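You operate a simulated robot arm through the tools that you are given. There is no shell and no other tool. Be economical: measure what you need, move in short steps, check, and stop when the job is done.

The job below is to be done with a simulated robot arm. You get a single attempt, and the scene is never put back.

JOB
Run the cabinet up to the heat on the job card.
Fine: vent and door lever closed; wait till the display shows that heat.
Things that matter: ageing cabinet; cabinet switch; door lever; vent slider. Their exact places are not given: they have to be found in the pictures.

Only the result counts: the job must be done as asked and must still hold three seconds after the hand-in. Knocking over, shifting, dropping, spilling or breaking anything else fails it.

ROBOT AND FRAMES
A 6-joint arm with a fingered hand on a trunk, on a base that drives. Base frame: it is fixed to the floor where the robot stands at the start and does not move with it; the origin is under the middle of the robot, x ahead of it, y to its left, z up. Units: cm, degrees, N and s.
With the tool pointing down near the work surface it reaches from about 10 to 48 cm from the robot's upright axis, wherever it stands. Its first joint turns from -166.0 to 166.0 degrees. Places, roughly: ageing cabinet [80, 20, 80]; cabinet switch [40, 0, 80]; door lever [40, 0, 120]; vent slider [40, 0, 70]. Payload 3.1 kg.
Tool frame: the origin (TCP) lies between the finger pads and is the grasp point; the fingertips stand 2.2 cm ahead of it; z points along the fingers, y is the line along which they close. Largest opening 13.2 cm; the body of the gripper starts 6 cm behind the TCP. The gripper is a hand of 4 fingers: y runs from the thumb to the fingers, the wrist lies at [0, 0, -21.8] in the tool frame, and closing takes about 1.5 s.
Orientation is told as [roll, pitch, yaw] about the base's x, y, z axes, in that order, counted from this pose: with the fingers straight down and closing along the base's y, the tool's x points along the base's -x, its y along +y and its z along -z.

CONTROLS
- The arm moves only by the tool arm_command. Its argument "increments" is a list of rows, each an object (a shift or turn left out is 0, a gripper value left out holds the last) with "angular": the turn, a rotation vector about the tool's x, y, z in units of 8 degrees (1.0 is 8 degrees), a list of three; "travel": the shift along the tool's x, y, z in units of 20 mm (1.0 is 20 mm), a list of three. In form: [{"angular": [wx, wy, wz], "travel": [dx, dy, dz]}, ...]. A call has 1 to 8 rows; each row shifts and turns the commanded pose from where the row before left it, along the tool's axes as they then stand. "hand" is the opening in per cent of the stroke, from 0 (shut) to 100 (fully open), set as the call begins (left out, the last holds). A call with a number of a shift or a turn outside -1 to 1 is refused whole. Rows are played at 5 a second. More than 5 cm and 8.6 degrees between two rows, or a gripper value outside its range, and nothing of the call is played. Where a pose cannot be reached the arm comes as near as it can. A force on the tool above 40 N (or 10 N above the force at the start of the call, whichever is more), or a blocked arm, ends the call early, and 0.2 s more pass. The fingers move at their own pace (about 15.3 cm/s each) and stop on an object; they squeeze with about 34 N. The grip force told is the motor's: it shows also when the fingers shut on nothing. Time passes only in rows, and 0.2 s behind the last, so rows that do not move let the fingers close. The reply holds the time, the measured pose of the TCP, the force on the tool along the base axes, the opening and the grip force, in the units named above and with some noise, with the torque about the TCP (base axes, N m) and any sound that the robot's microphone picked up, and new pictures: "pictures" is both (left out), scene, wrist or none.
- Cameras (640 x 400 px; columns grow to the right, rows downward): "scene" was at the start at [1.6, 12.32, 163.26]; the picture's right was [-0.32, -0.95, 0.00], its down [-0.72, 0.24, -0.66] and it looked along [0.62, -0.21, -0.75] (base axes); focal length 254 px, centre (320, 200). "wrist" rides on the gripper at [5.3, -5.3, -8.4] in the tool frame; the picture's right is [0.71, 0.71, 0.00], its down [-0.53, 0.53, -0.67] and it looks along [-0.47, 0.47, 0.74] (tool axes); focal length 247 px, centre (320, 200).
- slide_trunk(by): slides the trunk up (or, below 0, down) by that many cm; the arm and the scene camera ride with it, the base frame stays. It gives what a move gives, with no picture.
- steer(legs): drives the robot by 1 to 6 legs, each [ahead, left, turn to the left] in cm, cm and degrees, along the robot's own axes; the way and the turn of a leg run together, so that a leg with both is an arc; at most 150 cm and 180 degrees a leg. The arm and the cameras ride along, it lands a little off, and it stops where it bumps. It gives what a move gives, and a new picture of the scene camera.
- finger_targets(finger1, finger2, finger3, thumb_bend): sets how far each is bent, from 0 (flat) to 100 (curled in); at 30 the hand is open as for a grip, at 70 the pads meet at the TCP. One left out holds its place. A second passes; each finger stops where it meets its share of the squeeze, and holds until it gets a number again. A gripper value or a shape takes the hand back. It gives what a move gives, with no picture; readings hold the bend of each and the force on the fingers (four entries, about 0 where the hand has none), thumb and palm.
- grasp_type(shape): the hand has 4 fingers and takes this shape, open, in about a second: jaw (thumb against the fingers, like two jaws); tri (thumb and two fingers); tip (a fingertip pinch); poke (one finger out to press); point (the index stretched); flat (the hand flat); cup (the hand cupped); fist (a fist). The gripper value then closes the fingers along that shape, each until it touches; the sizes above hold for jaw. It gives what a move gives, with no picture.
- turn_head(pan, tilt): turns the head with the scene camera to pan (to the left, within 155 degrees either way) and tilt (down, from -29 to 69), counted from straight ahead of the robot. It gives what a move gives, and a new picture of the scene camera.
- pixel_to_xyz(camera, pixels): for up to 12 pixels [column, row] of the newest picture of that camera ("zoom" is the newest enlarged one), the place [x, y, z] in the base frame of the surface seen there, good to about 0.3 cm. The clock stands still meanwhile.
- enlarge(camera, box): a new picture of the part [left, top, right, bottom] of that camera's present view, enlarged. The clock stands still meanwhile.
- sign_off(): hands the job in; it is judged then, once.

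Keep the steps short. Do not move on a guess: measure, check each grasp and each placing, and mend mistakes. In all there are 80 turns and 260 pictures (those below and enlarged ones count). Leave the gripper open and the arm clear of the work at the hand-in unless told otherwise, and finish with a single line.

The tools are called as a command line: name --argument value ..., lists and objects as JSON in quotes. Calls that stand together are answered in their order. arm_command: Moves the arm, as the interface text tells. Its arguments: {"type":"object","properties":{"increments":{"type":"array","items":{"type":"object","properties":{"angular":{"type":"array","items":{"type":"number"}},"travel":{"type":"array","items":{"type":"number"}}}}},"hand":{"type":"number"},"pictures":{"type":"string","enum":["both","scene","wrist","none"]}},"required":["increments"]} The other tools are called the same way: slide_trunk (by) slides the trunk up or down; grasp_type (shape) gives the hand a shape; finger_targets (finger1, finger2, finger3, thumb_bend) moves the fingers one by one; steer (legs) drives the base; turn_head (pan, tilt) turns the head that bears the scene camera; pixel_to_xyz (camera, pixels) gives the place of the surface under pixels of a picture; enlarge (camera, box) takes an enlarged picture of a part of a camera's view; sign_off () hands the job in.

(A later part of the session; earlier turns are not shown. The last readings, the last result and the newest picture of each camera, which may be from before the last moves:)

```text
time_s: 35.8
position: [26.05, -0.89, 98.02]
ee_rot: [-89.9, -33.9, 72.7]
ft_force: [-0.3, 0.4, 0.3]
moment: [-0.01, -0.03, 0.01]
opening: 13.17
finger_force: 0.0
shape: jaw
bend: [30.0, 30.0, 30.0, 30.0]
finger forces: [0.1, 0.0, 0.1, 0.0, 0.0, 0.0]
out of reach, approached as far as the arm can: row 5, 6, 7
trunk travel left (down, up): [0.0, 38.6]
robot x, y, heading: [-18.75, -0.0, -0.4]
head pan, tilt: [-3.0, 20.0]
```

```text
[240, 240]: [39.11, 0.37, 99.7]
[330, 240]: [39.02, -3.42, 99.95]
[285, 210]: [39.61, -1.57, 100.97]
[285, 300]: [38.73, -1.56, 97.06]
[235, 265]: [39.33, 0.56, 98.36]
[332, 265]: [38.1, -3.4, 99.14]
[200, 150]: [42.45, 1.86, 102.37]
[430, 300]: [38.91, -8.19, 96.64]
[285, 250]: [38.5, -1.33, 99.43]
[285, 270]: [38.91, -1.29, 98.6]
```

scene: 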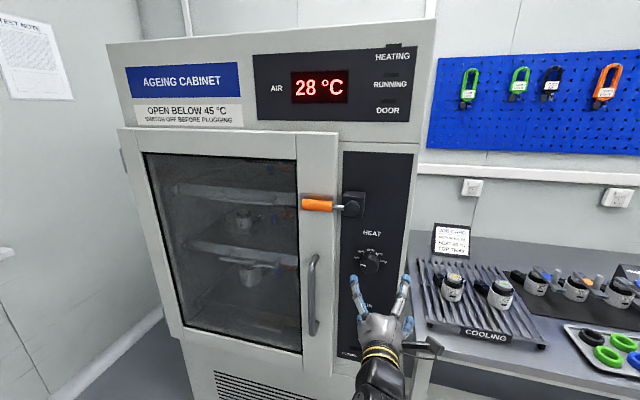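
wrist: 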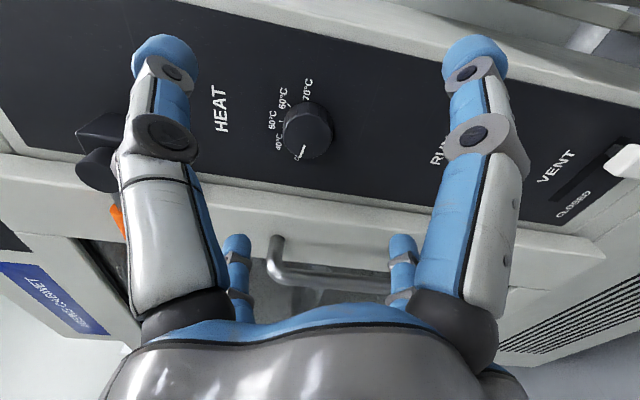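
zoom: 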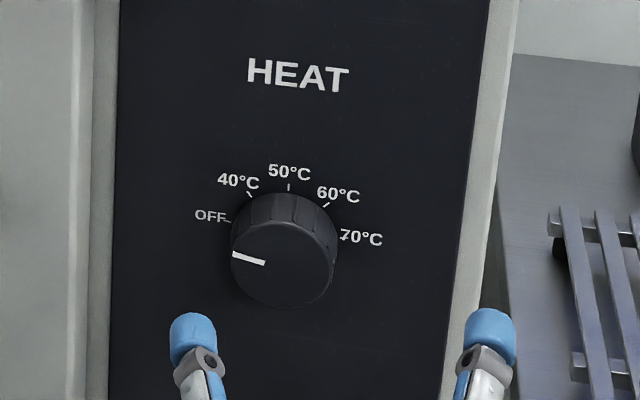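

The hand is turned -56° and the knob is clear in view, centred at about (38.8, -1.45, 98.7) and about 4.3 cm wide. I'll line up and advance most of the way: 3.2 cm left, 0.8 up, 8 cm in.

arm_command --increments '[{"travel": [-0.76, 0.28, 0]}, {"travel": [-0.77, 0.27, 0]}, {"travel": [0, 0, 1]}, {"travel": [0, 0, 1]}, {"travel": [0, 0, 1]}, {"travel": [0, 0, 1]}]' --pictures "both"

```text
time_s: 37.2
position: [34.89, -1.82, 96.68]
ee_rot: [-89.6, -33.8, 72.2]
ft_force: [0.9, -1.0, 0.1]
moment: [-0.04, 0.0, -0.01]
opening: 13.17
finger_force: 0.0
shape: jaw
bend: [30.0, 30.0, 30.0, 30.0]
finger forces: [0.0, 0.0, 0.0, 0.1, 0.0, 0.0]
out of reach, approached as far as the arm can: row 1, 2
trunk travel left (down, up): [0.0, 38.6]
robot x, y, heading: [-18.89, -0.1, -0.3]
head pan, tilt: [-3.0, 20.0]
```

scene: 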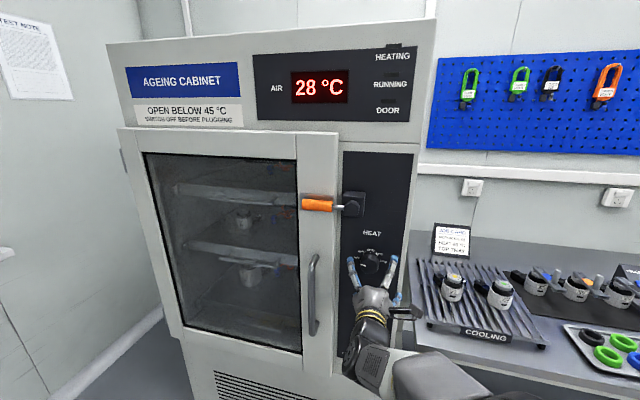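
wrist: 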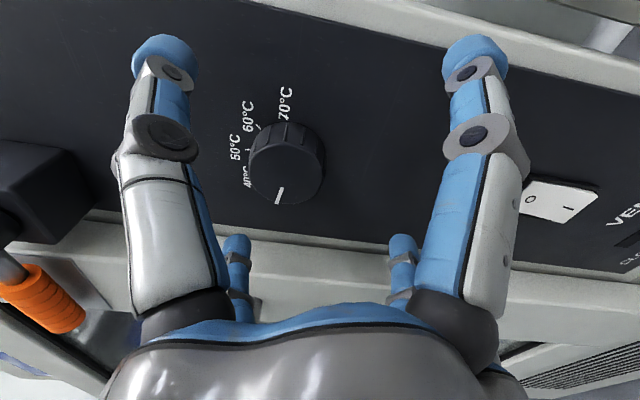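

The hand sits 1.5 cm right of and 2 cm below the knob axis, with the tips still short of the knob face. I'll re-centre.

arm_command --increments '[{"travel": [-0.6, -0.22, 0]}, {"travel": [-0.6, -0.21, 0]}]' --pictures "both"

```text
time_s: 37.8
position: [35.0, -1.08, 97.68]
ee_rot: [-89.8, -34.0, 72.6]
ft_force: [-0.7, -0.9, 1.2]
moment: [-0.03, 0.0, 0.01]
opening: 13.18
finger_force: 0.1
shape: jaw
bend: [30.0, 30.0, 30.0, 30.0]
finger forces: [0.1, 0.0, 0.0, 0.0, 0.0, 0.0]
out of reach, approached as far as the arm can: row 2
trunk travel left (down, up): [0.0, 38.6]
robot x, y, heading: [-18.73, 0.21, -0.2]
head pan, tilt: [-3.0, 20.0]
```

scene: 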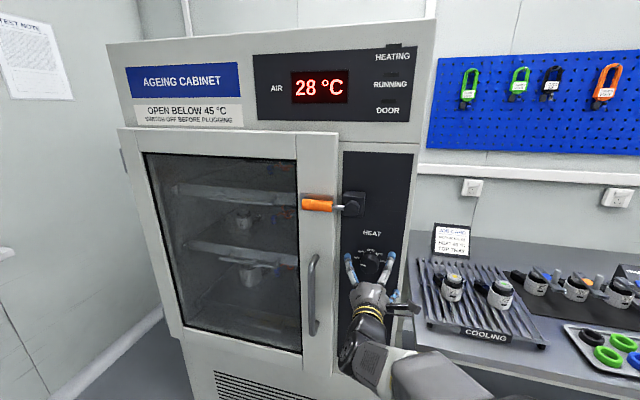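
wrist: 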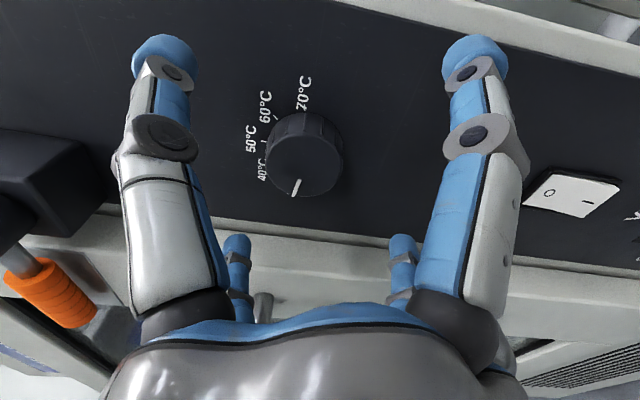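

The arm is at its upper limit for this posture, so I'll raise the trunk 1.1 cm instead, shift left 0.75 cm and advance 3.2 cm around the knob.

slide_trunk --by 1.1

arm_command --increments '[{"travel": [-0.31, 0.21, 0]}, {"travel": [0, 0, 0.8]}, {"travel": [0, 0, 0.8]}]' --pictures "both"

enlarge --camera "scene" --box '[320, 220, 432, 290]'

```text
time_s: 38.4
position: [35.04, -1.05, 98.91]
ee_rot: [-89.8, -33.9, 72.6]
ft_force: [0.7, -0.1, 0.6]
moment: [0.02, -0.03, -0.02]
opening: 13.18
finger_force: 0.2
shape: jaw
bend: [30.0, 30.0, 30.0, 30.0]
finger forces: [0.0, 0.0, 0.0, 0.0, 0.1, 0.0]
trunk travel left (down, up): [-1.1, 37.5]
robot x, y, heading: [-18.8, 0.17, -0.2]
head pan, tilt: [-3.0, 20.0]
```

```text
time_s: 39.2
position: [38.18, -1.41, 98.7]
ee_rot: [-89.9, -34.1, 72.9]
ft_force: [0.7, -0.9, 0.4]
moment: [-0.01, -0.01, -0.03]
opening: 13.19
finger_force: 0.0
shape: jaw
bend: [30.0, 30.0, 30.0, 30.0]
finger forces: [0.0, 0.1, 0.0, 0.0, 0.0, 0.0]
trunk travel left (down, up): [-1.1, 37.5]
robot x, y, heading: [-19.14, 0.04, 0.1]
head pan, tilt: [-3.0, 20.0]
```

scene: 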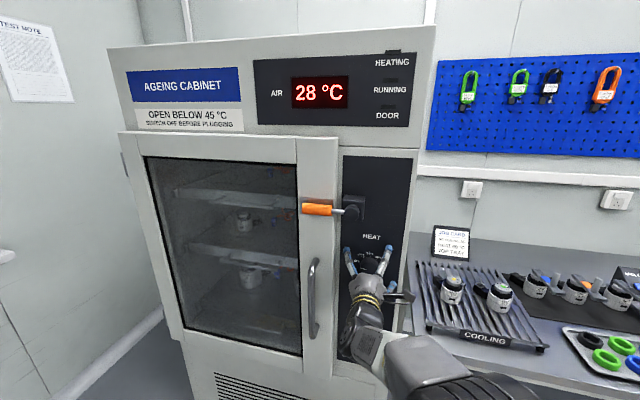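
wrist: 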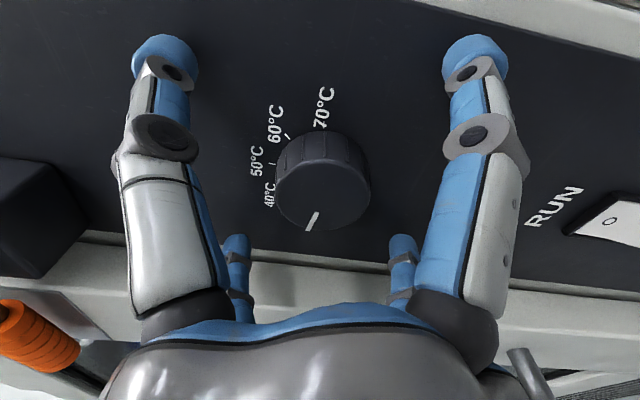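

```text
5.71 times, centred on (376, 255) of scene
```

zoom: 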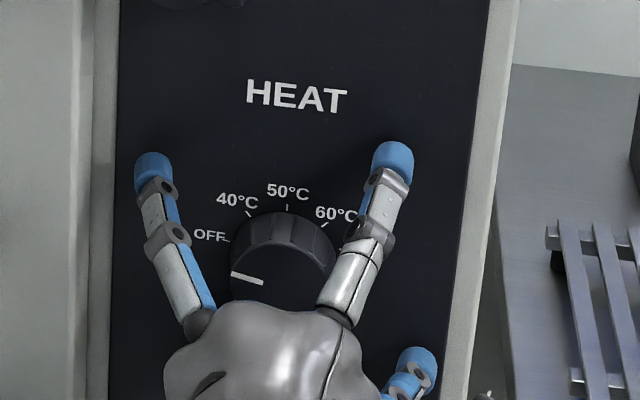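

The fingers surround the knob, which is centred to within 0.2 cm. I'll close the hand and read the opening.

arm_command --increments '[{}, {}, {}, {}, {}, {}, {}, {}]' --hand 0 --pictures "both"

```text
time_s: 41.0
position: [38.26, -1.47, 98.66]
ee_rot: [-90.0, -34.1, 73.1]
ft_force: [1.2, -4.8, 0.1]
moment: [0.0, -0.03, -0.02]
opening: 3.81
finger_force: 34.4
shape: jaw
bend: [78.0, 79.0, 79.0, 70.0]
finger forces: [30.0, 30.8, 31.2, 0.1, 30.3, 0.1]
trunk travel left (down, up): [-1.1, 37.5]
robot x, y, heading: [-18.86, 0.1, -0.2]
head pan, tilt: [-3.0, 20.0]
```

scene: 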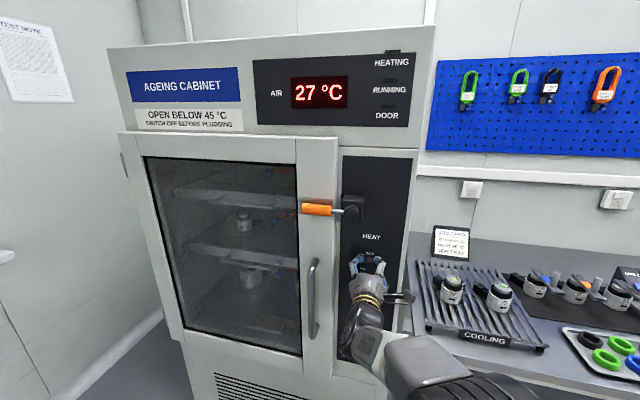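
wrist: 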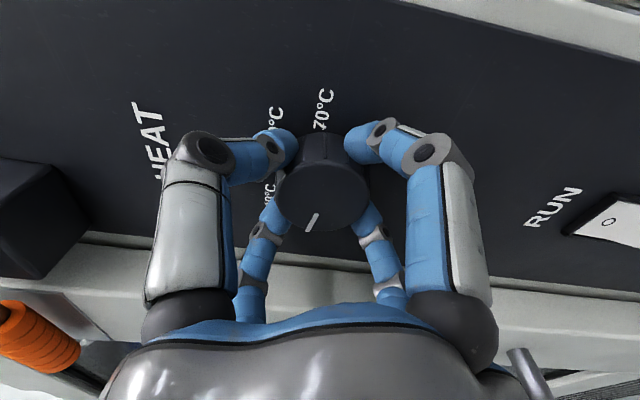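

The knob is gripped, with an opening of 3.81 cm and about 30 N on each finger. I'll turn clockwise 56° and look.

arm_command --increments '[{"angular": [0, 0, 1]}, {"angular": [0, 0, 1]}, {"angular": [0, 0, 1]}, {"angular": [0, 0, 1]}, {"angular": [0, 0, 1]}, {"angular": [0, 0, 1]}, {"angular": [0, 0, 1]}]' --pictures "both"

enlarge --camera "scene" --box '[320, 220, 432, 290]'

```text
time_s: 42.6
position: [38.32, -1.49, 98.51]
ee_rot: [16.2, -89.5, -33.7]
ft_force: [-8.0, -11.2, -18.7]
moment: [0.05, 0.23, -0.24]
opening: 3.8
finger_force: 33.5
shape: jaw
bend: [78.0, 79.0, 79.0, 70.0]
finger forces: [37.7, 30.1, 30.5, 0.1, 36.0, 0.1]
trunk travel left (down, up): [-1.1, 37.5]
robot x, y, heading: [-18.79, -0.01, 0.0]
head pan, tilt: [-3.0, 20.0]
```

scene: 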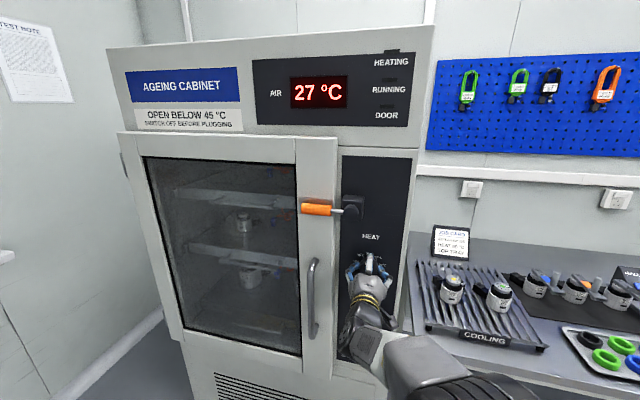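
wrist: 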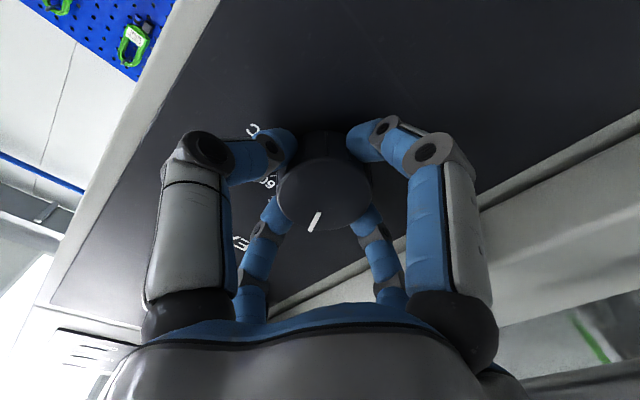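

```text
5.71 times, centred on (376, 255) of scene
```

zoom: 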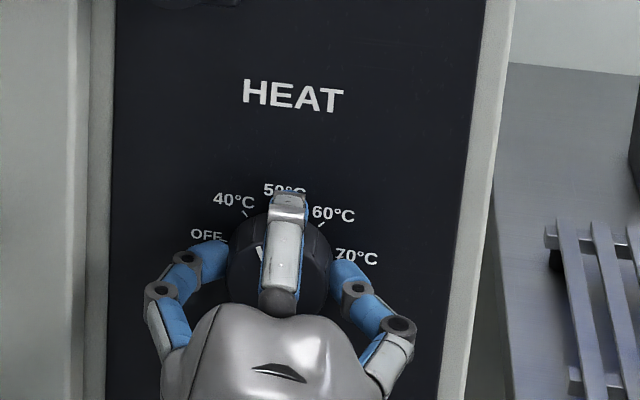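

The knob turns with the hand; the pointer is at about -20°, between 40 and 50. There's a -19 N vertical load, so I'll ease 1 mm down (tool +x now points down) and keep turning.

arm_command --increments '[{"travel": [0.06, 0, 0], "angular": [0, 0, 1]}, {"angular": [0, 0, 1]}, {"angular": [0, 0, 1]}, {"angular": [0, 0, 1]}]' --pictures "none"

```text
time_s: 43.6
position: [38.3, -1.39, 98.39]
ee_rot: [89.1, -57.9, -106.6]
ft_force: [-10.1, -8.0, -22.7]
moment: [0.02, 0.28, -0.22]
opening: 3.82
finger_force: 33.7
shape: jaw
bend: [78.0, 79.0, 79.0, 70.0]
finger forces: [37.3, 30.2, 32.9, 0.0, 37.9, 0.0]
trunk travel left (down, up): [-1.1, 37.5]
robot x, y, heading: [-19.01, 0.21, -0.3]
head pan, tilt: [-3.0, 20.0]
```

It is at about +32° with steady forces. Three more rows should bring the pointer to 60 °C.

arm_command --increments '[{"angular": [0, 0, 1]}, {"angular": [0, 0, 1]}, {"angular": [0, 0, 1]}, {}]' --pictures "both"

enlarge --camera "scene" --box '[320, 220, 432, 290]'

```text
time_s: 44.6
position: [38.38, -1.28, 98.31]
ee_rot: [89.4, -34.0, -106.9]
ft_force: [-10.5, -4.8, -24.6]
moment: [0.12, 0.28, -0.24]
opening: 3.82
finger_force: 34.2
shape: jaw
bend: [78.0, 79.0, 79.0, 70.0]
finger forces: [36.6, 30.8, 35.0, 0.0, 38.0, 0.0]
trunk travel left (down, up): [-1.1, 37.5]
robot x, y, heading: [-19.1, 0.16, -0.3]
head pan, tilt: [-3.0, 20.0]
```

scene: 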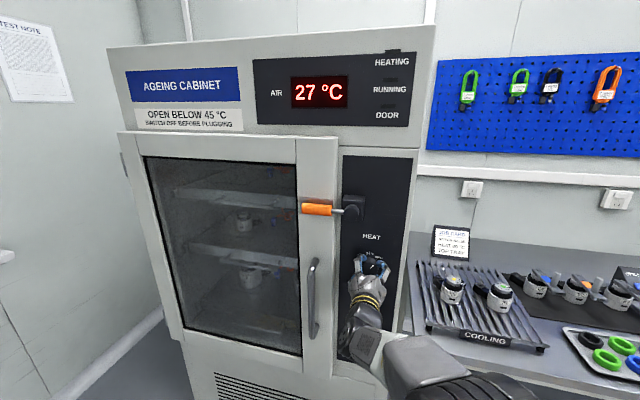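
wrist: 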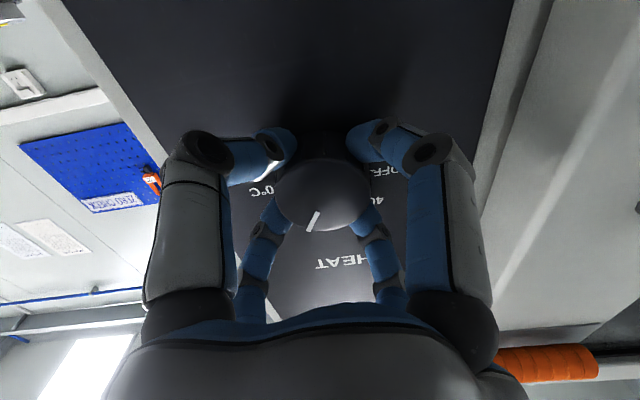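

```text
5.71 times, centred on (376, 255) of scene
```

zoom: 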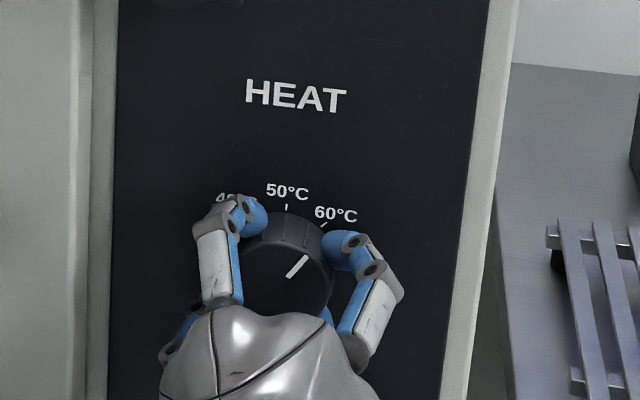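

The pointer now aims at the 60 °C tick. I'll open the hand, retreat 10 cm and check.

arm_command --increments '[{}, {}, {}, {}, {}, {}]' --hand 100 --pictures "none"

arm_command --increments '[{"travel": [0, 0, -1]}, {"travel": [0, 0, -1]}, {"travel": [0, 0, -1]}, {"travel": [0, 0, -1]}, {"travel": [0, 0, -1]}]' --pictures "scene"

enlarge --camera "scene" --box '[320, 220, 432, 290]'

```text
time_s: 46.0
position: [38.27, -1.24, 98.64]
ee_rot: [89.8, -34.0, -107.3]
ft_force: [-0.3, -0.2, 0.2]
moment: [-0.05, 0.0, 0.01]
opening: 13.21
finger_force: 0.1
shape: jaw
bend: [30.0, 30.0, 30.0, 30.0]
finger forces: [0.0, 0.0, 0.0, 0.0, 0.0, 0.0]
trunk travel left (down, up): [-1.1, 37.5]
robot x, y, heading: [-18.69, -0.07, -0.1]
head pan, tilt: [-3.0, 20.0]
```

```text
time_s: 47.2
position: [28.72, 1.55, 98.49]
ee_rot: [89.7, -34.0, -107.3]
ft_force: [0.5, 0.1, 0.3]
moment: [0.04, 0.03, 0.0]
opening: 13.16
finger_force: 0.0
shape: jaw
bend: [30.0, 30.0, 30.0, 30.0]
finger forces: [0.0, 0.0, 0.1, 0.0, 0.0, 0.0]
trunk travel left (down, up): [-1.1, 37.5]
robot x, y, heading: [-18.99, 0.21, -0.3]
head pan, tilt: [-3.0, 20.0]
```

scene: 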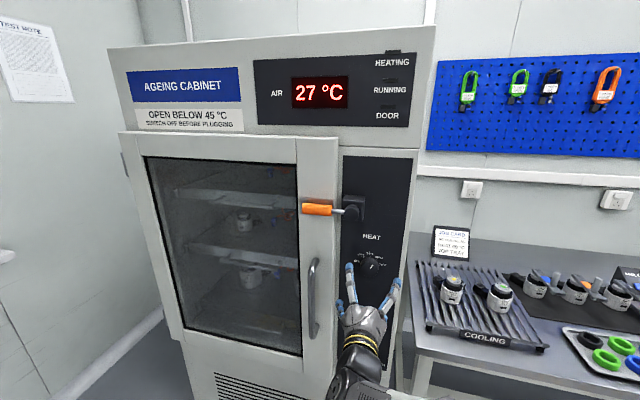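

```text
5.71 times, centred on (376, 255) of scene
```

zoom: 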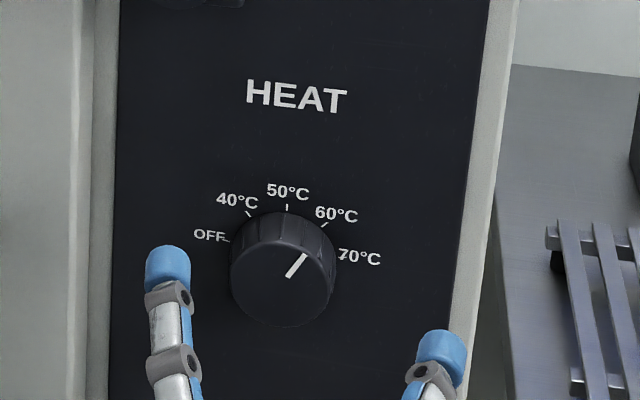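

The dial reads 60 °C. I'll turn the hand back, shut it, and descend toward the vent slider while staying clear.

arm_command --increments '[{"angular": [0, 0, -1]}, {"angular": [0, 0, -1]}, {"angular": [0, 0, -1]}, {"angular": [0, 0, -1]}, {"angular": [0, 0, -1]}, {"angular": [0, 0, -1]}, {"angular": [0, 0, -1]}]' --hand 0 --pictures "none"

arm_command --increments '[{"travel": [1, 0, 0]}, {"travel": [1, 0, 0]}, {"travel": [1, 0, 0]}, {"travel": [1, 0, 0]}, {"travel": [1, 0, 0]}, {"travel": [1, 0, 0]}, {"travel": [1, 0, 0]}]' --pictures "none"

turn_head --pan -3 --tilt 32

```text
time_s: 48.8
position: [28.68, 1.81, 98.57]
ee_rot: [-52.2, -89.6, 34.9]
ft_force: [1.0, 0.0, -0.4]
moment: [0.01, 0.0, 0.0]
opening: 0.01
finger_force: 33.9
shape: jaw
bend: [70.0, 70.0, 70.0, 70.0]
finger forces: [0.0, 0.0, 0.1, 0.0, 0.1, 0.1]
trunk travel left (down, up): [-1.1, 37.5]
robot x, y, heading: [-18.91, 0.18, -0.2]
head pan, tilt: [-3.0, 20.0]
```

```text
time_s: 50.4
position: [28.7, 1.76, 84.59]
ee_rot: [-0.9, -89.9, -16.3]
ft_force: [-0.5, -0.1, -0.6]
moment: [0.0, 0.0, 0.0]
opening: 0.0
finger_force: 33.6
shape: jaw
bend: [70.0, 70.0, 70.0, 70.0]
finger forces: [0.1, 0.0, 0.0, 0.1, 0.1, 0.0]
trunk travel left (down, up): [-1.1, 37.5]
robot x, y, heading: [-18.39, -0.44, -0.2]
head pan, tilt: [-3.0, 20.0]
```

```text
time_s: 51.2
position: [28.86, 1.68, 84.7]
ee_rot: [-9.0, -89.9, -8.3]
ft_force: [0.6, 0.0, 0.0]
moment: [0.01, -0.01, 0.03]
opening: 0.0
finger_force: 34.1
shape: jaw
bend: [70.0, 70.0, 70.0, 70.0]
finger forces: [0.0, 0.0, 0.0, 0.1, 0.0, 0.0]
trunk travel left (down, up): [-1.1, 37.5]
robot x, y, heading: [-18.92, -0.28, -0.1]
head pan, tilt: [-3.0, 32.0]
```

scene: 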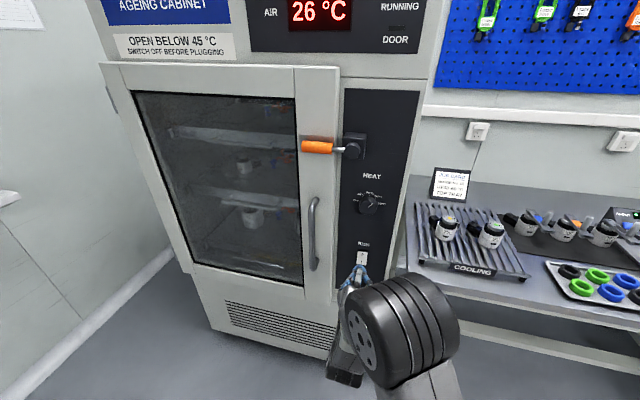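

The arm hides the vent. Before descending to its right, I'll check where the bench edge is.

pixel_to_xyz --camera "scene" --pixels '[[408, 262], [410, 230], [460, 285], [402, 330], [420, 290], [400, 240]]'

enlarge --camera "scene" --box '[320, 220, 448, 300]'

```text
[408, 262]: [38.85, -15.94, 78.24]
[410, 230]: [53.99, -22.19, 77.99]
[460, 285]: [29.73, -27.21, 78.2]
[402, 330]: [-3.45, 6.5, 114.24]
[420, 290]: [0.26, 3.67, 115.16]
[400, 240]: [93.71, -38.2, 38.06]
```

```text
5.00 times, centred on (384, 260) of scene
```

zoom: 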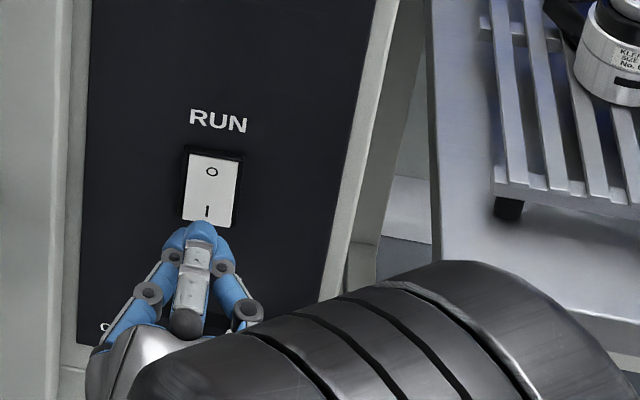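

The bench corner is at about (37, -16, 78), clear to the right. I'll descend 16 cm and shift right 7.2 cm, still 12 cm off the panel.

arm_command --increments '[{"travel": [1, -0.45, 0]}, {"travel": [1, -0.45, 0]}, {"travel": [1, -0.45, 0]}, {"travel": [1, -0.45, 0]}, {"travel": [1, -0.45, 0]}, {"travel": [1, -0.45, 0]}, {"travel": [1, -0.45, 0]}, {"travel": [1, -0.45, 0]}]' --pictures "both"

enlarge --camera "scene" --box '[320, 240, 448, 320]'

```text
time_s: 53.0
position: [26.57, -4.98, 68.6]
ee_rot: [0.9, -89.8, -18.1]
ft_force: [0.1, -0.2, 0.1]
moment: [-0.02, -0.01, 0.02]
opening: 0.0
finger_force: 33.9
shape: jaw
bend: [70.0, 70.0, 70.0, 70.0]
finger forces: [0.0, 0.0, 0.0, 0.1, 0.0, 0.0]
trunk travel left (down, up): [-1.1, 37.5]
robot x, y, heading: [-18.68, -0.08, -0.3]
head pan, tilt: [-3.0, 32.0]
```

scene: 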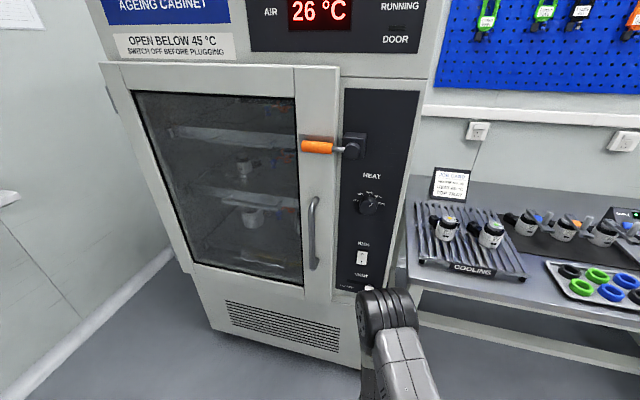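
wrist: 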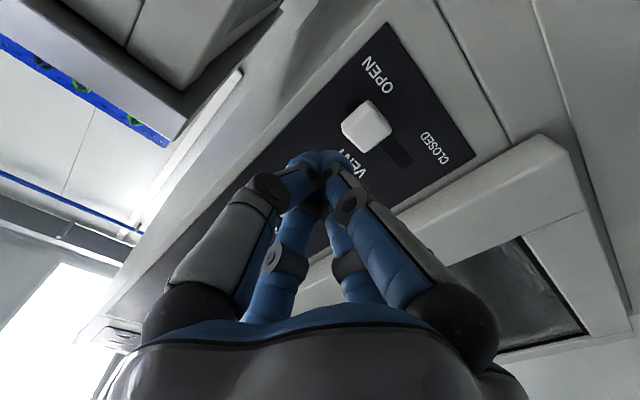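

```text
5.00 times, centred on (384, 280) of scene
```

zoom: 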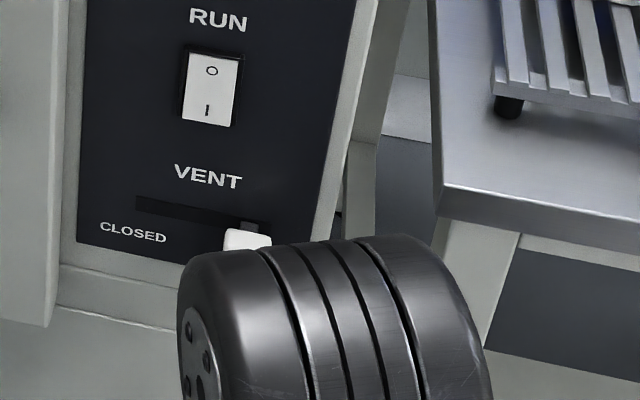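

The wrist camera shows the white slider at (367,127). I'll measure it.

pixel_to_xyz --camera "wrist" --pixels '[[367, 127], [350, 128], [385, 130], [370, 108], [363, 145], [372, 70], [435, 145], [400, 155], [355, 170], [305, 160], [335, 160]]'

enlarge --camera "wrist" --box '[300, 60, 460, 160]'

```text
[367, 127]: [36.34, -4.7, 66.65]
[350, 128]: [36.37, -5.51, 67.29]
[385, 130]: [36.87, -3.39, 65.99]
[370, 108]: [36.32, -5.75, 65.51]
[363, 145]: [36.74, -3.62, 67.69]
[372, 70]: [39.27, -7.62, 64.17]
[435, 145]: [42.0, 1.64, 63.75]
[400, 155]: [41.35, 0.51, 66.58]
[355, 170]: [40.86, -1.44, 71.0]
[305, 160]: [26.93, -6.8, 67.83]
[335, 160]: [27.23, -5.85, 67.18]
```

```text
4.00 times, centred on (380, 110) of wrist
```

zoom: 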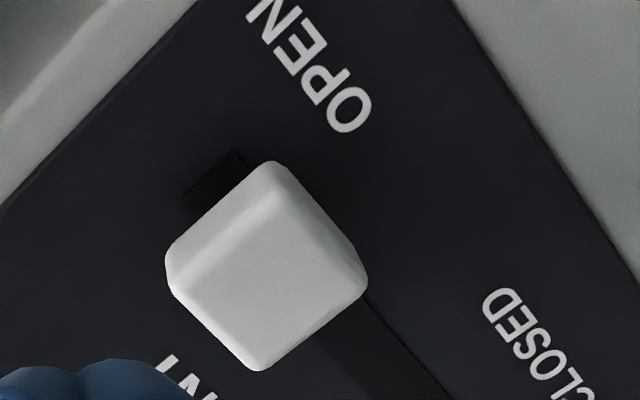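

The slider front is centred at (36.4, -4.6, 66.8), with its right edge at s≈-6. I'll lower 1.6 cm, shift 0.8 cm right and advance to its right side.

arm_command --increments '[{"travel": [0.8, -0.4, 0]}, {"travel": [0, 0, 1]}, {"travel": [0, 0, 1]}, {"travel": [0, 0, 1]}, {"travel": [0, 0, 0.8]}]' --pictures "wrist"

```text
time_s: 54.2
position: [33.59, -8.06, 66.98]
ee_rot: [-7.0, -89.8, -10.3]
ft_force: [0.1, 0.5, -0.4]
moment: [0.02, 0.0, -0.03]
opening: 0.02
finger_force: 33.5
shape: jaw
bend: [70.0, 70.0, 70.0, 70.0]
finger forces: [0.1, 0.1, 0.1, 0.1, 0.0, 0.0]
trunk travel left (down, up): [-1.1, 37.5]
robot x, y, heading: [-18.67, 0.09, -0.1]
head pan, tilt: [-3.0, 32.0]
```

wrist: 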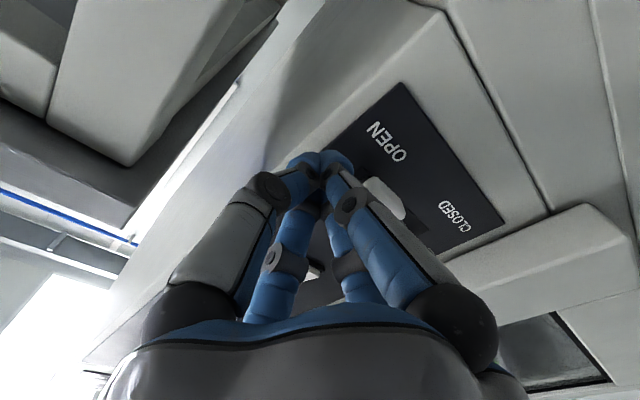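

I'm right of the slider. I'll advance 1.8 cm, then push left 6.5 cm.

arm_command --increments '[{"travel": [0, 0, 0.9]}, {"travel": [0, 0.65, 0]}, {"travel": [0, 0.65, 0]}, {"travel": [0, 0.65, 0]}, {"travel": [0, 0.65, 0]}, {"travel": [0, 0.65, 0]}]' --pictures "both"

enlarge --camera "scene" --box '[320, 240, 448, 320]'

```text
time_s: 55.6
position: [37.09, -2.43, 67.01]
ee_rot: [-13.4, -89.9, -3.9]
ft_force: [-1.8, -0.1, 0.1]
moment: [-0.02, -0.02, -0.02]
opening: 0.01
finger_force: 33.8
shape: jaw
bend: [70.0, 70.0, 70.0, 70.0]
finger forces: [0.0, 0.6, 0.0, 0.0, 0.1, 0.1]
trunk travel left (down, up): [-1.1, 37.5]
robot x, y, heading: [-18.63, -0.02, -0.2]
head pan, tilt: [-3.0, 32.0]
```

scene: 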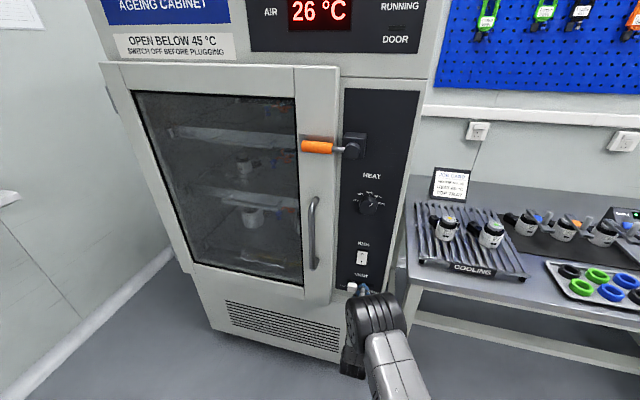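
wrist: 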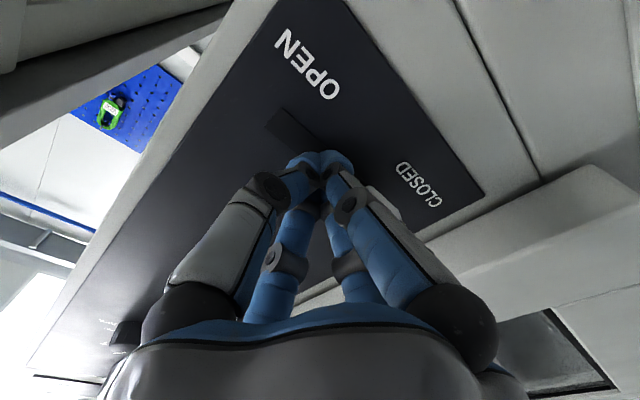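

```text
5.00 times, centred on (384, 280) of scene
```

zoom: 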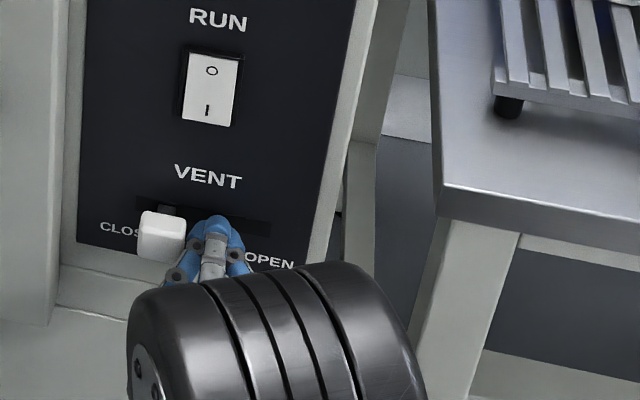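

The slider is almost closed. I'll push gently further to its stop.

arm_command --increments '[{"travel": [0, 0.2, 0]}, {"travel": [0, 0.2, 0]}, {"travel": [0, 0.2, 0]}, {"travel": [0, 0.2, 0]}]' --pictures "none"

enlarge --camera "scene" --box '[320, 240, 448, 320]'

```text
time_s: 56.6
position: [37.48, -1.34, 66.95]
ee_rot: [10.2, -89.7, -28.0]
ft_force: [-10.1, -23.1, -3.3]
moment: [-0.08, 0.01, 0.04]
opening: 0.0
finger_force: 34.3
shape: jaw
bend: [70.0, 70.0, 70.0, 70.0]
finger forces: [0.0, 23.4, 0.0, 0.1, 0.0, 0.0]
trunk travel left (down, up): [-1.1, 37.5]
robot x, y, heading: [-18.86, -0.11, -0.7]
head pan, tilt: [-3.0, 32.0]
```

```text
5.00 times, centred on (384, 280) of scene
```

zoom: 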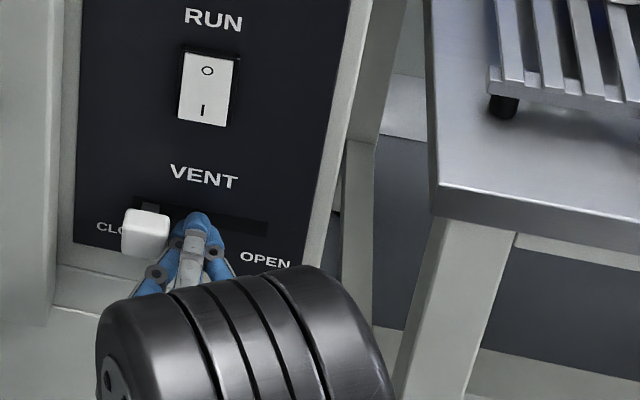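

The slider is fully at CLOSED (23 N at the stop). I'll back off and move in front of the lower half ("I") of the RUN rocker at (40.3, -1.65, 78).

arm_command --increments '[{"travel": [0, -0.5, 0]}, {"travel": [0, 0, -1]}, {"travel": [0, 0, -1]}, {"travel": [0, 0, -1]}, {"travel": [-1, 0.3, 0]}, {"travel": [-1, 0.3, 0]}, {"travel": [-1, 0.2, 0]}, {"travel": [-1, 0, 0]}]' --pictures "none"

arm_command --increments '[{"travel": [-1, 0, 0]}, {"travel": [-0.5, 0, 0]}]' --pictures "both"

enlarge --camera "scene" --box '[320, 220, 448, 300]'

```text
time_s: 58.4
position: [32.25, 1.42, 75.11]
ee_rot: [-10.7, -89.8, -6.5]
ft_force: [0.0, 0.1, 0.0]
moment: [0.02, 0.04, 0.0]
opening: 0.0
finger_force: 34.3
shape: jaw
bend: [70.0, 70.0, 70.0, 70.0]
finger forces: [0.0, 0.0, 0.1, 0.1, 0.0, 0.1]
trunk travel left (down, up): [-1.1, 37.5]
robot x, y, heading: [-18.77, 0.53, -0.4]
head pan, tilt: [-3.0, 32.0]
```

```text
time_s: 59.0
position: [32.02, 1.47, 78.01]
ee_rot: [-10.7, -89.8, -6.5]
ft_force: [-0.2, 0.3, -0.2]
moment: [0.0, 0.01, 0.0]
opening: 0.0
finger_force: 34.2
shape: jaw
bend: [70.0, 70.0, 70.0, 70.0]
finger forces: [0.0, 0.0, 0.1, 0.1, 0.1, 0.0]
trunk travel left (down, up): [-1.1, 37.5]
robot x, y, heading: [-18.58, -0.17, -0.1]
head pan, tilt: [-3.0, 32.0]
```

scene: 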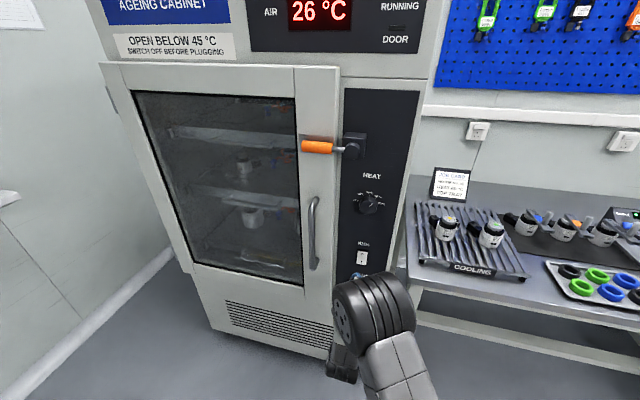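
wrist: 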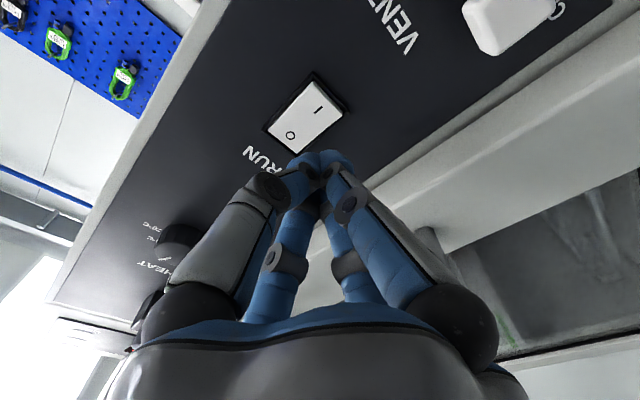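

```text
5.00 times, centred on (384, 260) of scene
```

zoom: 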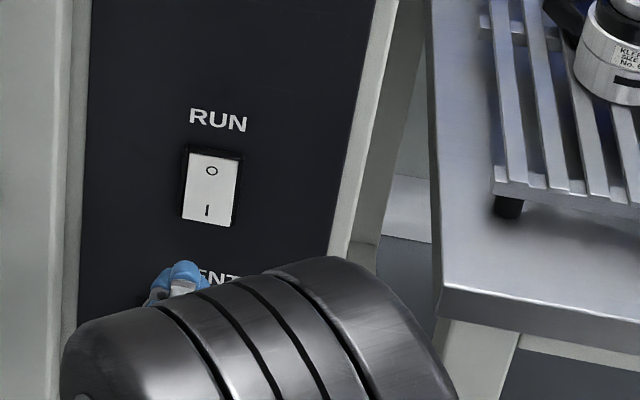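

I'll measure the rocker from both cameras.

pixel_to_xyz --camera "wrist" --pixels '[[290, 135], [305, 118], [321, 105], [318, 92], [330, 118], [300, 148], [270, 125]]'

pixel_to_xyz --camera "zoom" --pixels '[[211, 172], [208, 210], [185, 210], [232, 212], [208, 223], [212, 157], [209, 190]]'

```text
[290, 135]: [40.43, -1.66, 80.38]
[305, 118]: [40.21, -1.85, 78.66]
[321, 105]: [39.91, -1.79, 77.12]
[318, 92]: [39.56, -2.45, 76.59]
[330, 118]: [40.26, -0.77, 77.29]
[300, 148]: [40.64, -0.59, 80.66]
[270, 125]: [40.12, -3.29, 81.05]
```

```text
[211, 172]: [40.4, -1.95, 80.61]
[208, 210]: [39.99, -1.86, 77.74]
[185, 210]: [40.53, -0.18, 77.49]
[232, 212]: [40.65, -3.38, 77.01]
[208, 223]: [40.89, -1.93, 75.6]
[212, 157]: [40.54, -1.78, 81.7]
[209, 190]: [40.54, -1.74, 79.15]
```

The I half is at (40.0, -1.8, 77.2) and stands proud, so the switch is off. I'll go 1.4 cm down and 0.8 right, advance 6 cm, then press in small steps.

arm_command --increments '[{"travel": [0.7, -0.4, 0]}, {"travel": [0, 0, 1]}, {"travel": [0, 0, 1]}, {"travel": [0, 0, 1]}, {"travel": [0, 0, 0.15]}, {"travel": [0, 0, 0.15]}, {"travel": [0, 0, 0.15]}]' --pictures "both"

enlarge --camera "scene" --box '[320, 220, 448, 300]'

```text
time_s: 60.5
position: [37.75, -1.02, 76.4]
ee_rot: [-26.4, -89.5, 9.3]
ft_force: [-23.0, 5.9, 3.5]
moment: [-0.07, -0.24, -0.09]
opening: 0.0
finger_force: 34.3
shape: jaw
bend: [70.0, 70.0, 70.0, 70.0]
finger forces: [0.1, 0.0, 0.1, 0.0, 0.0, 0.0]
trunk travel left (down, up): [-1.1, 37.5]
robot x, y, heading: [-18.75, -0.04, 0.1]
head pan, tilt: [-3.0, 32.0]
stopped in row 7: the force on the tool passed its limit at 44 N (the readings are from after the stop); the commanded pose is now the measured one
```

scene: 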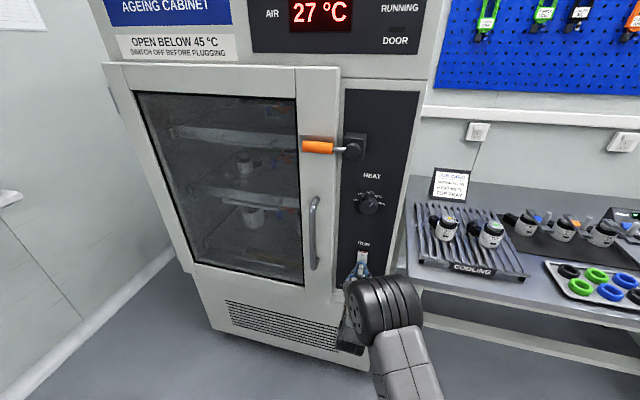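
wrist: 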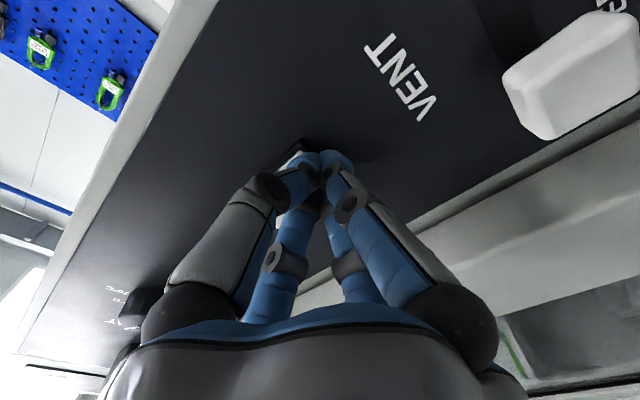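

```text
5.00 times, centred on (384, 260) of scene
```

zoom: 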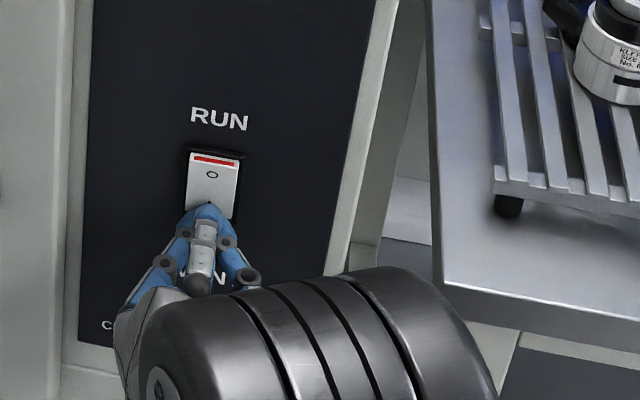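

The rocker tipped (its red band shows) and the air rose to 27 °C. I'll retreat and open the hand, then check the lamps.

arm_command --increments '[{"travel": [0, 0, -1]}, {"travel": [0, 0, -1]}, {"travel": [0, 0, -1]}, {"travel": [0, 0, -1]}, {"travel": [0, 0, -1]}, {"travel": [0, 0, -1]}]' --pictures "none"

steer --legs '[[-20, 0, 0]]'

turn_head --pan -5 --tilt 20

enlarge --camera "scene" --box '[240, 40, 432, 160]'

enlarge --camera "scene" --box '[280, 160, 440, 260]'

```text
time_s: 61.9
position: [26.59, 2.45, 76.69]
ee_rot: [-18.3, -89.5, 1.1]
ft_force: [0.3, -0.3, 0.3]
moment: [-0.02, 0.04, 0.01]
opening: 0.01
finger_force: 33.6
shape: jaw
bend: [70.0, 70.0, 70.0, 70.0]
finger forces: [0.1, 0.1, 0.0, 0.1, 0.0, 0.1]
trunk travel left (down, up): [-1.1, 37.5]
robot x, y, heading: [-18.88, -0.4, -0.1]
head pan, tilt: [-3.0, 32.0]
```

```text
time_s: 63.5
position: [6.41, 2.47, 76.5]
ee_rot: [-18.9, -89.5, 1.6]
ft_force: [-0.1, 0.3, -0.6]
moment: [0.0, 0.0, -0.01]
opening: 0.01
finger_force: 33.6
shape: jaw
bend: [70.0, 70.0, 70.0, 70.0]
finger forces: [0.0, 0.0, 0.0, 0.0, 0.0, 0.0]
trunk travel left (down, up): [-1.1, 37.5]
robot x, y, heading: [-38.85, 0.23, -0.2]
head pan, tilt: [-3.0, 32.0]
```

scene: 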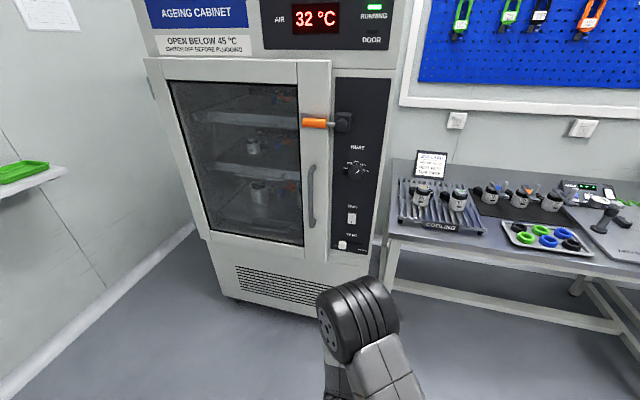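

```text
time_s: 64.2
position: [6.42, 2.4, 76.44]
ee_rot: [-18.5, -89.4, 1.3]
ft_force: [-0.7, 0.1, -0.5]
moment: [-0.01, 0.0, 0.01]
opening: 0.03
finger_force: 34.0
shape: jaw
bend: [70.0, 70.0, 70.0, 70.0]
finger forces: [0.0, 0.0, 0.0, 0.0, 0.0, 0.0]
trunk travel left (down, up): [-1.1, 37.5]
robot x, y, heading: [-39.44, 0.11, -0.2]
head pan, tilt: [-5.0, 20.0]
```

scene: 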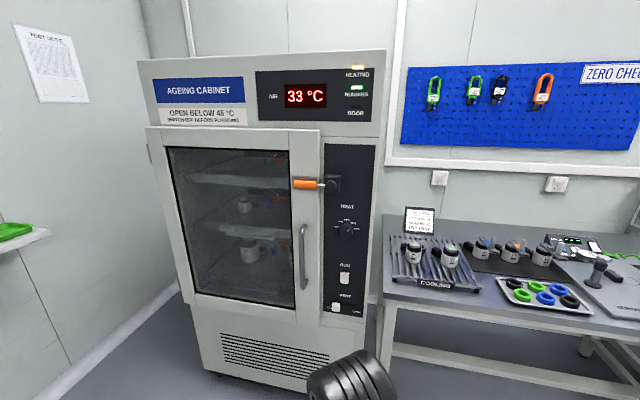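

```text
3.33 times, centred on (336, 100) of scene
```

zoom: 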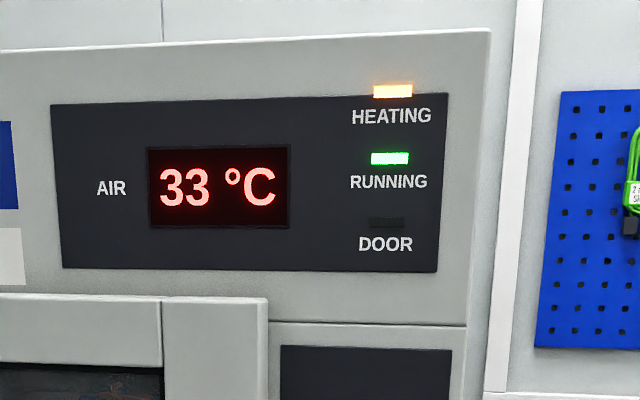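

```text
4.00 times, centred on (360, 210) of scene
```

zoom: 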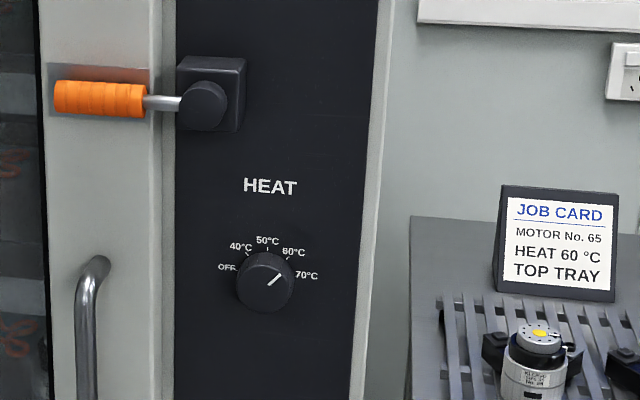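

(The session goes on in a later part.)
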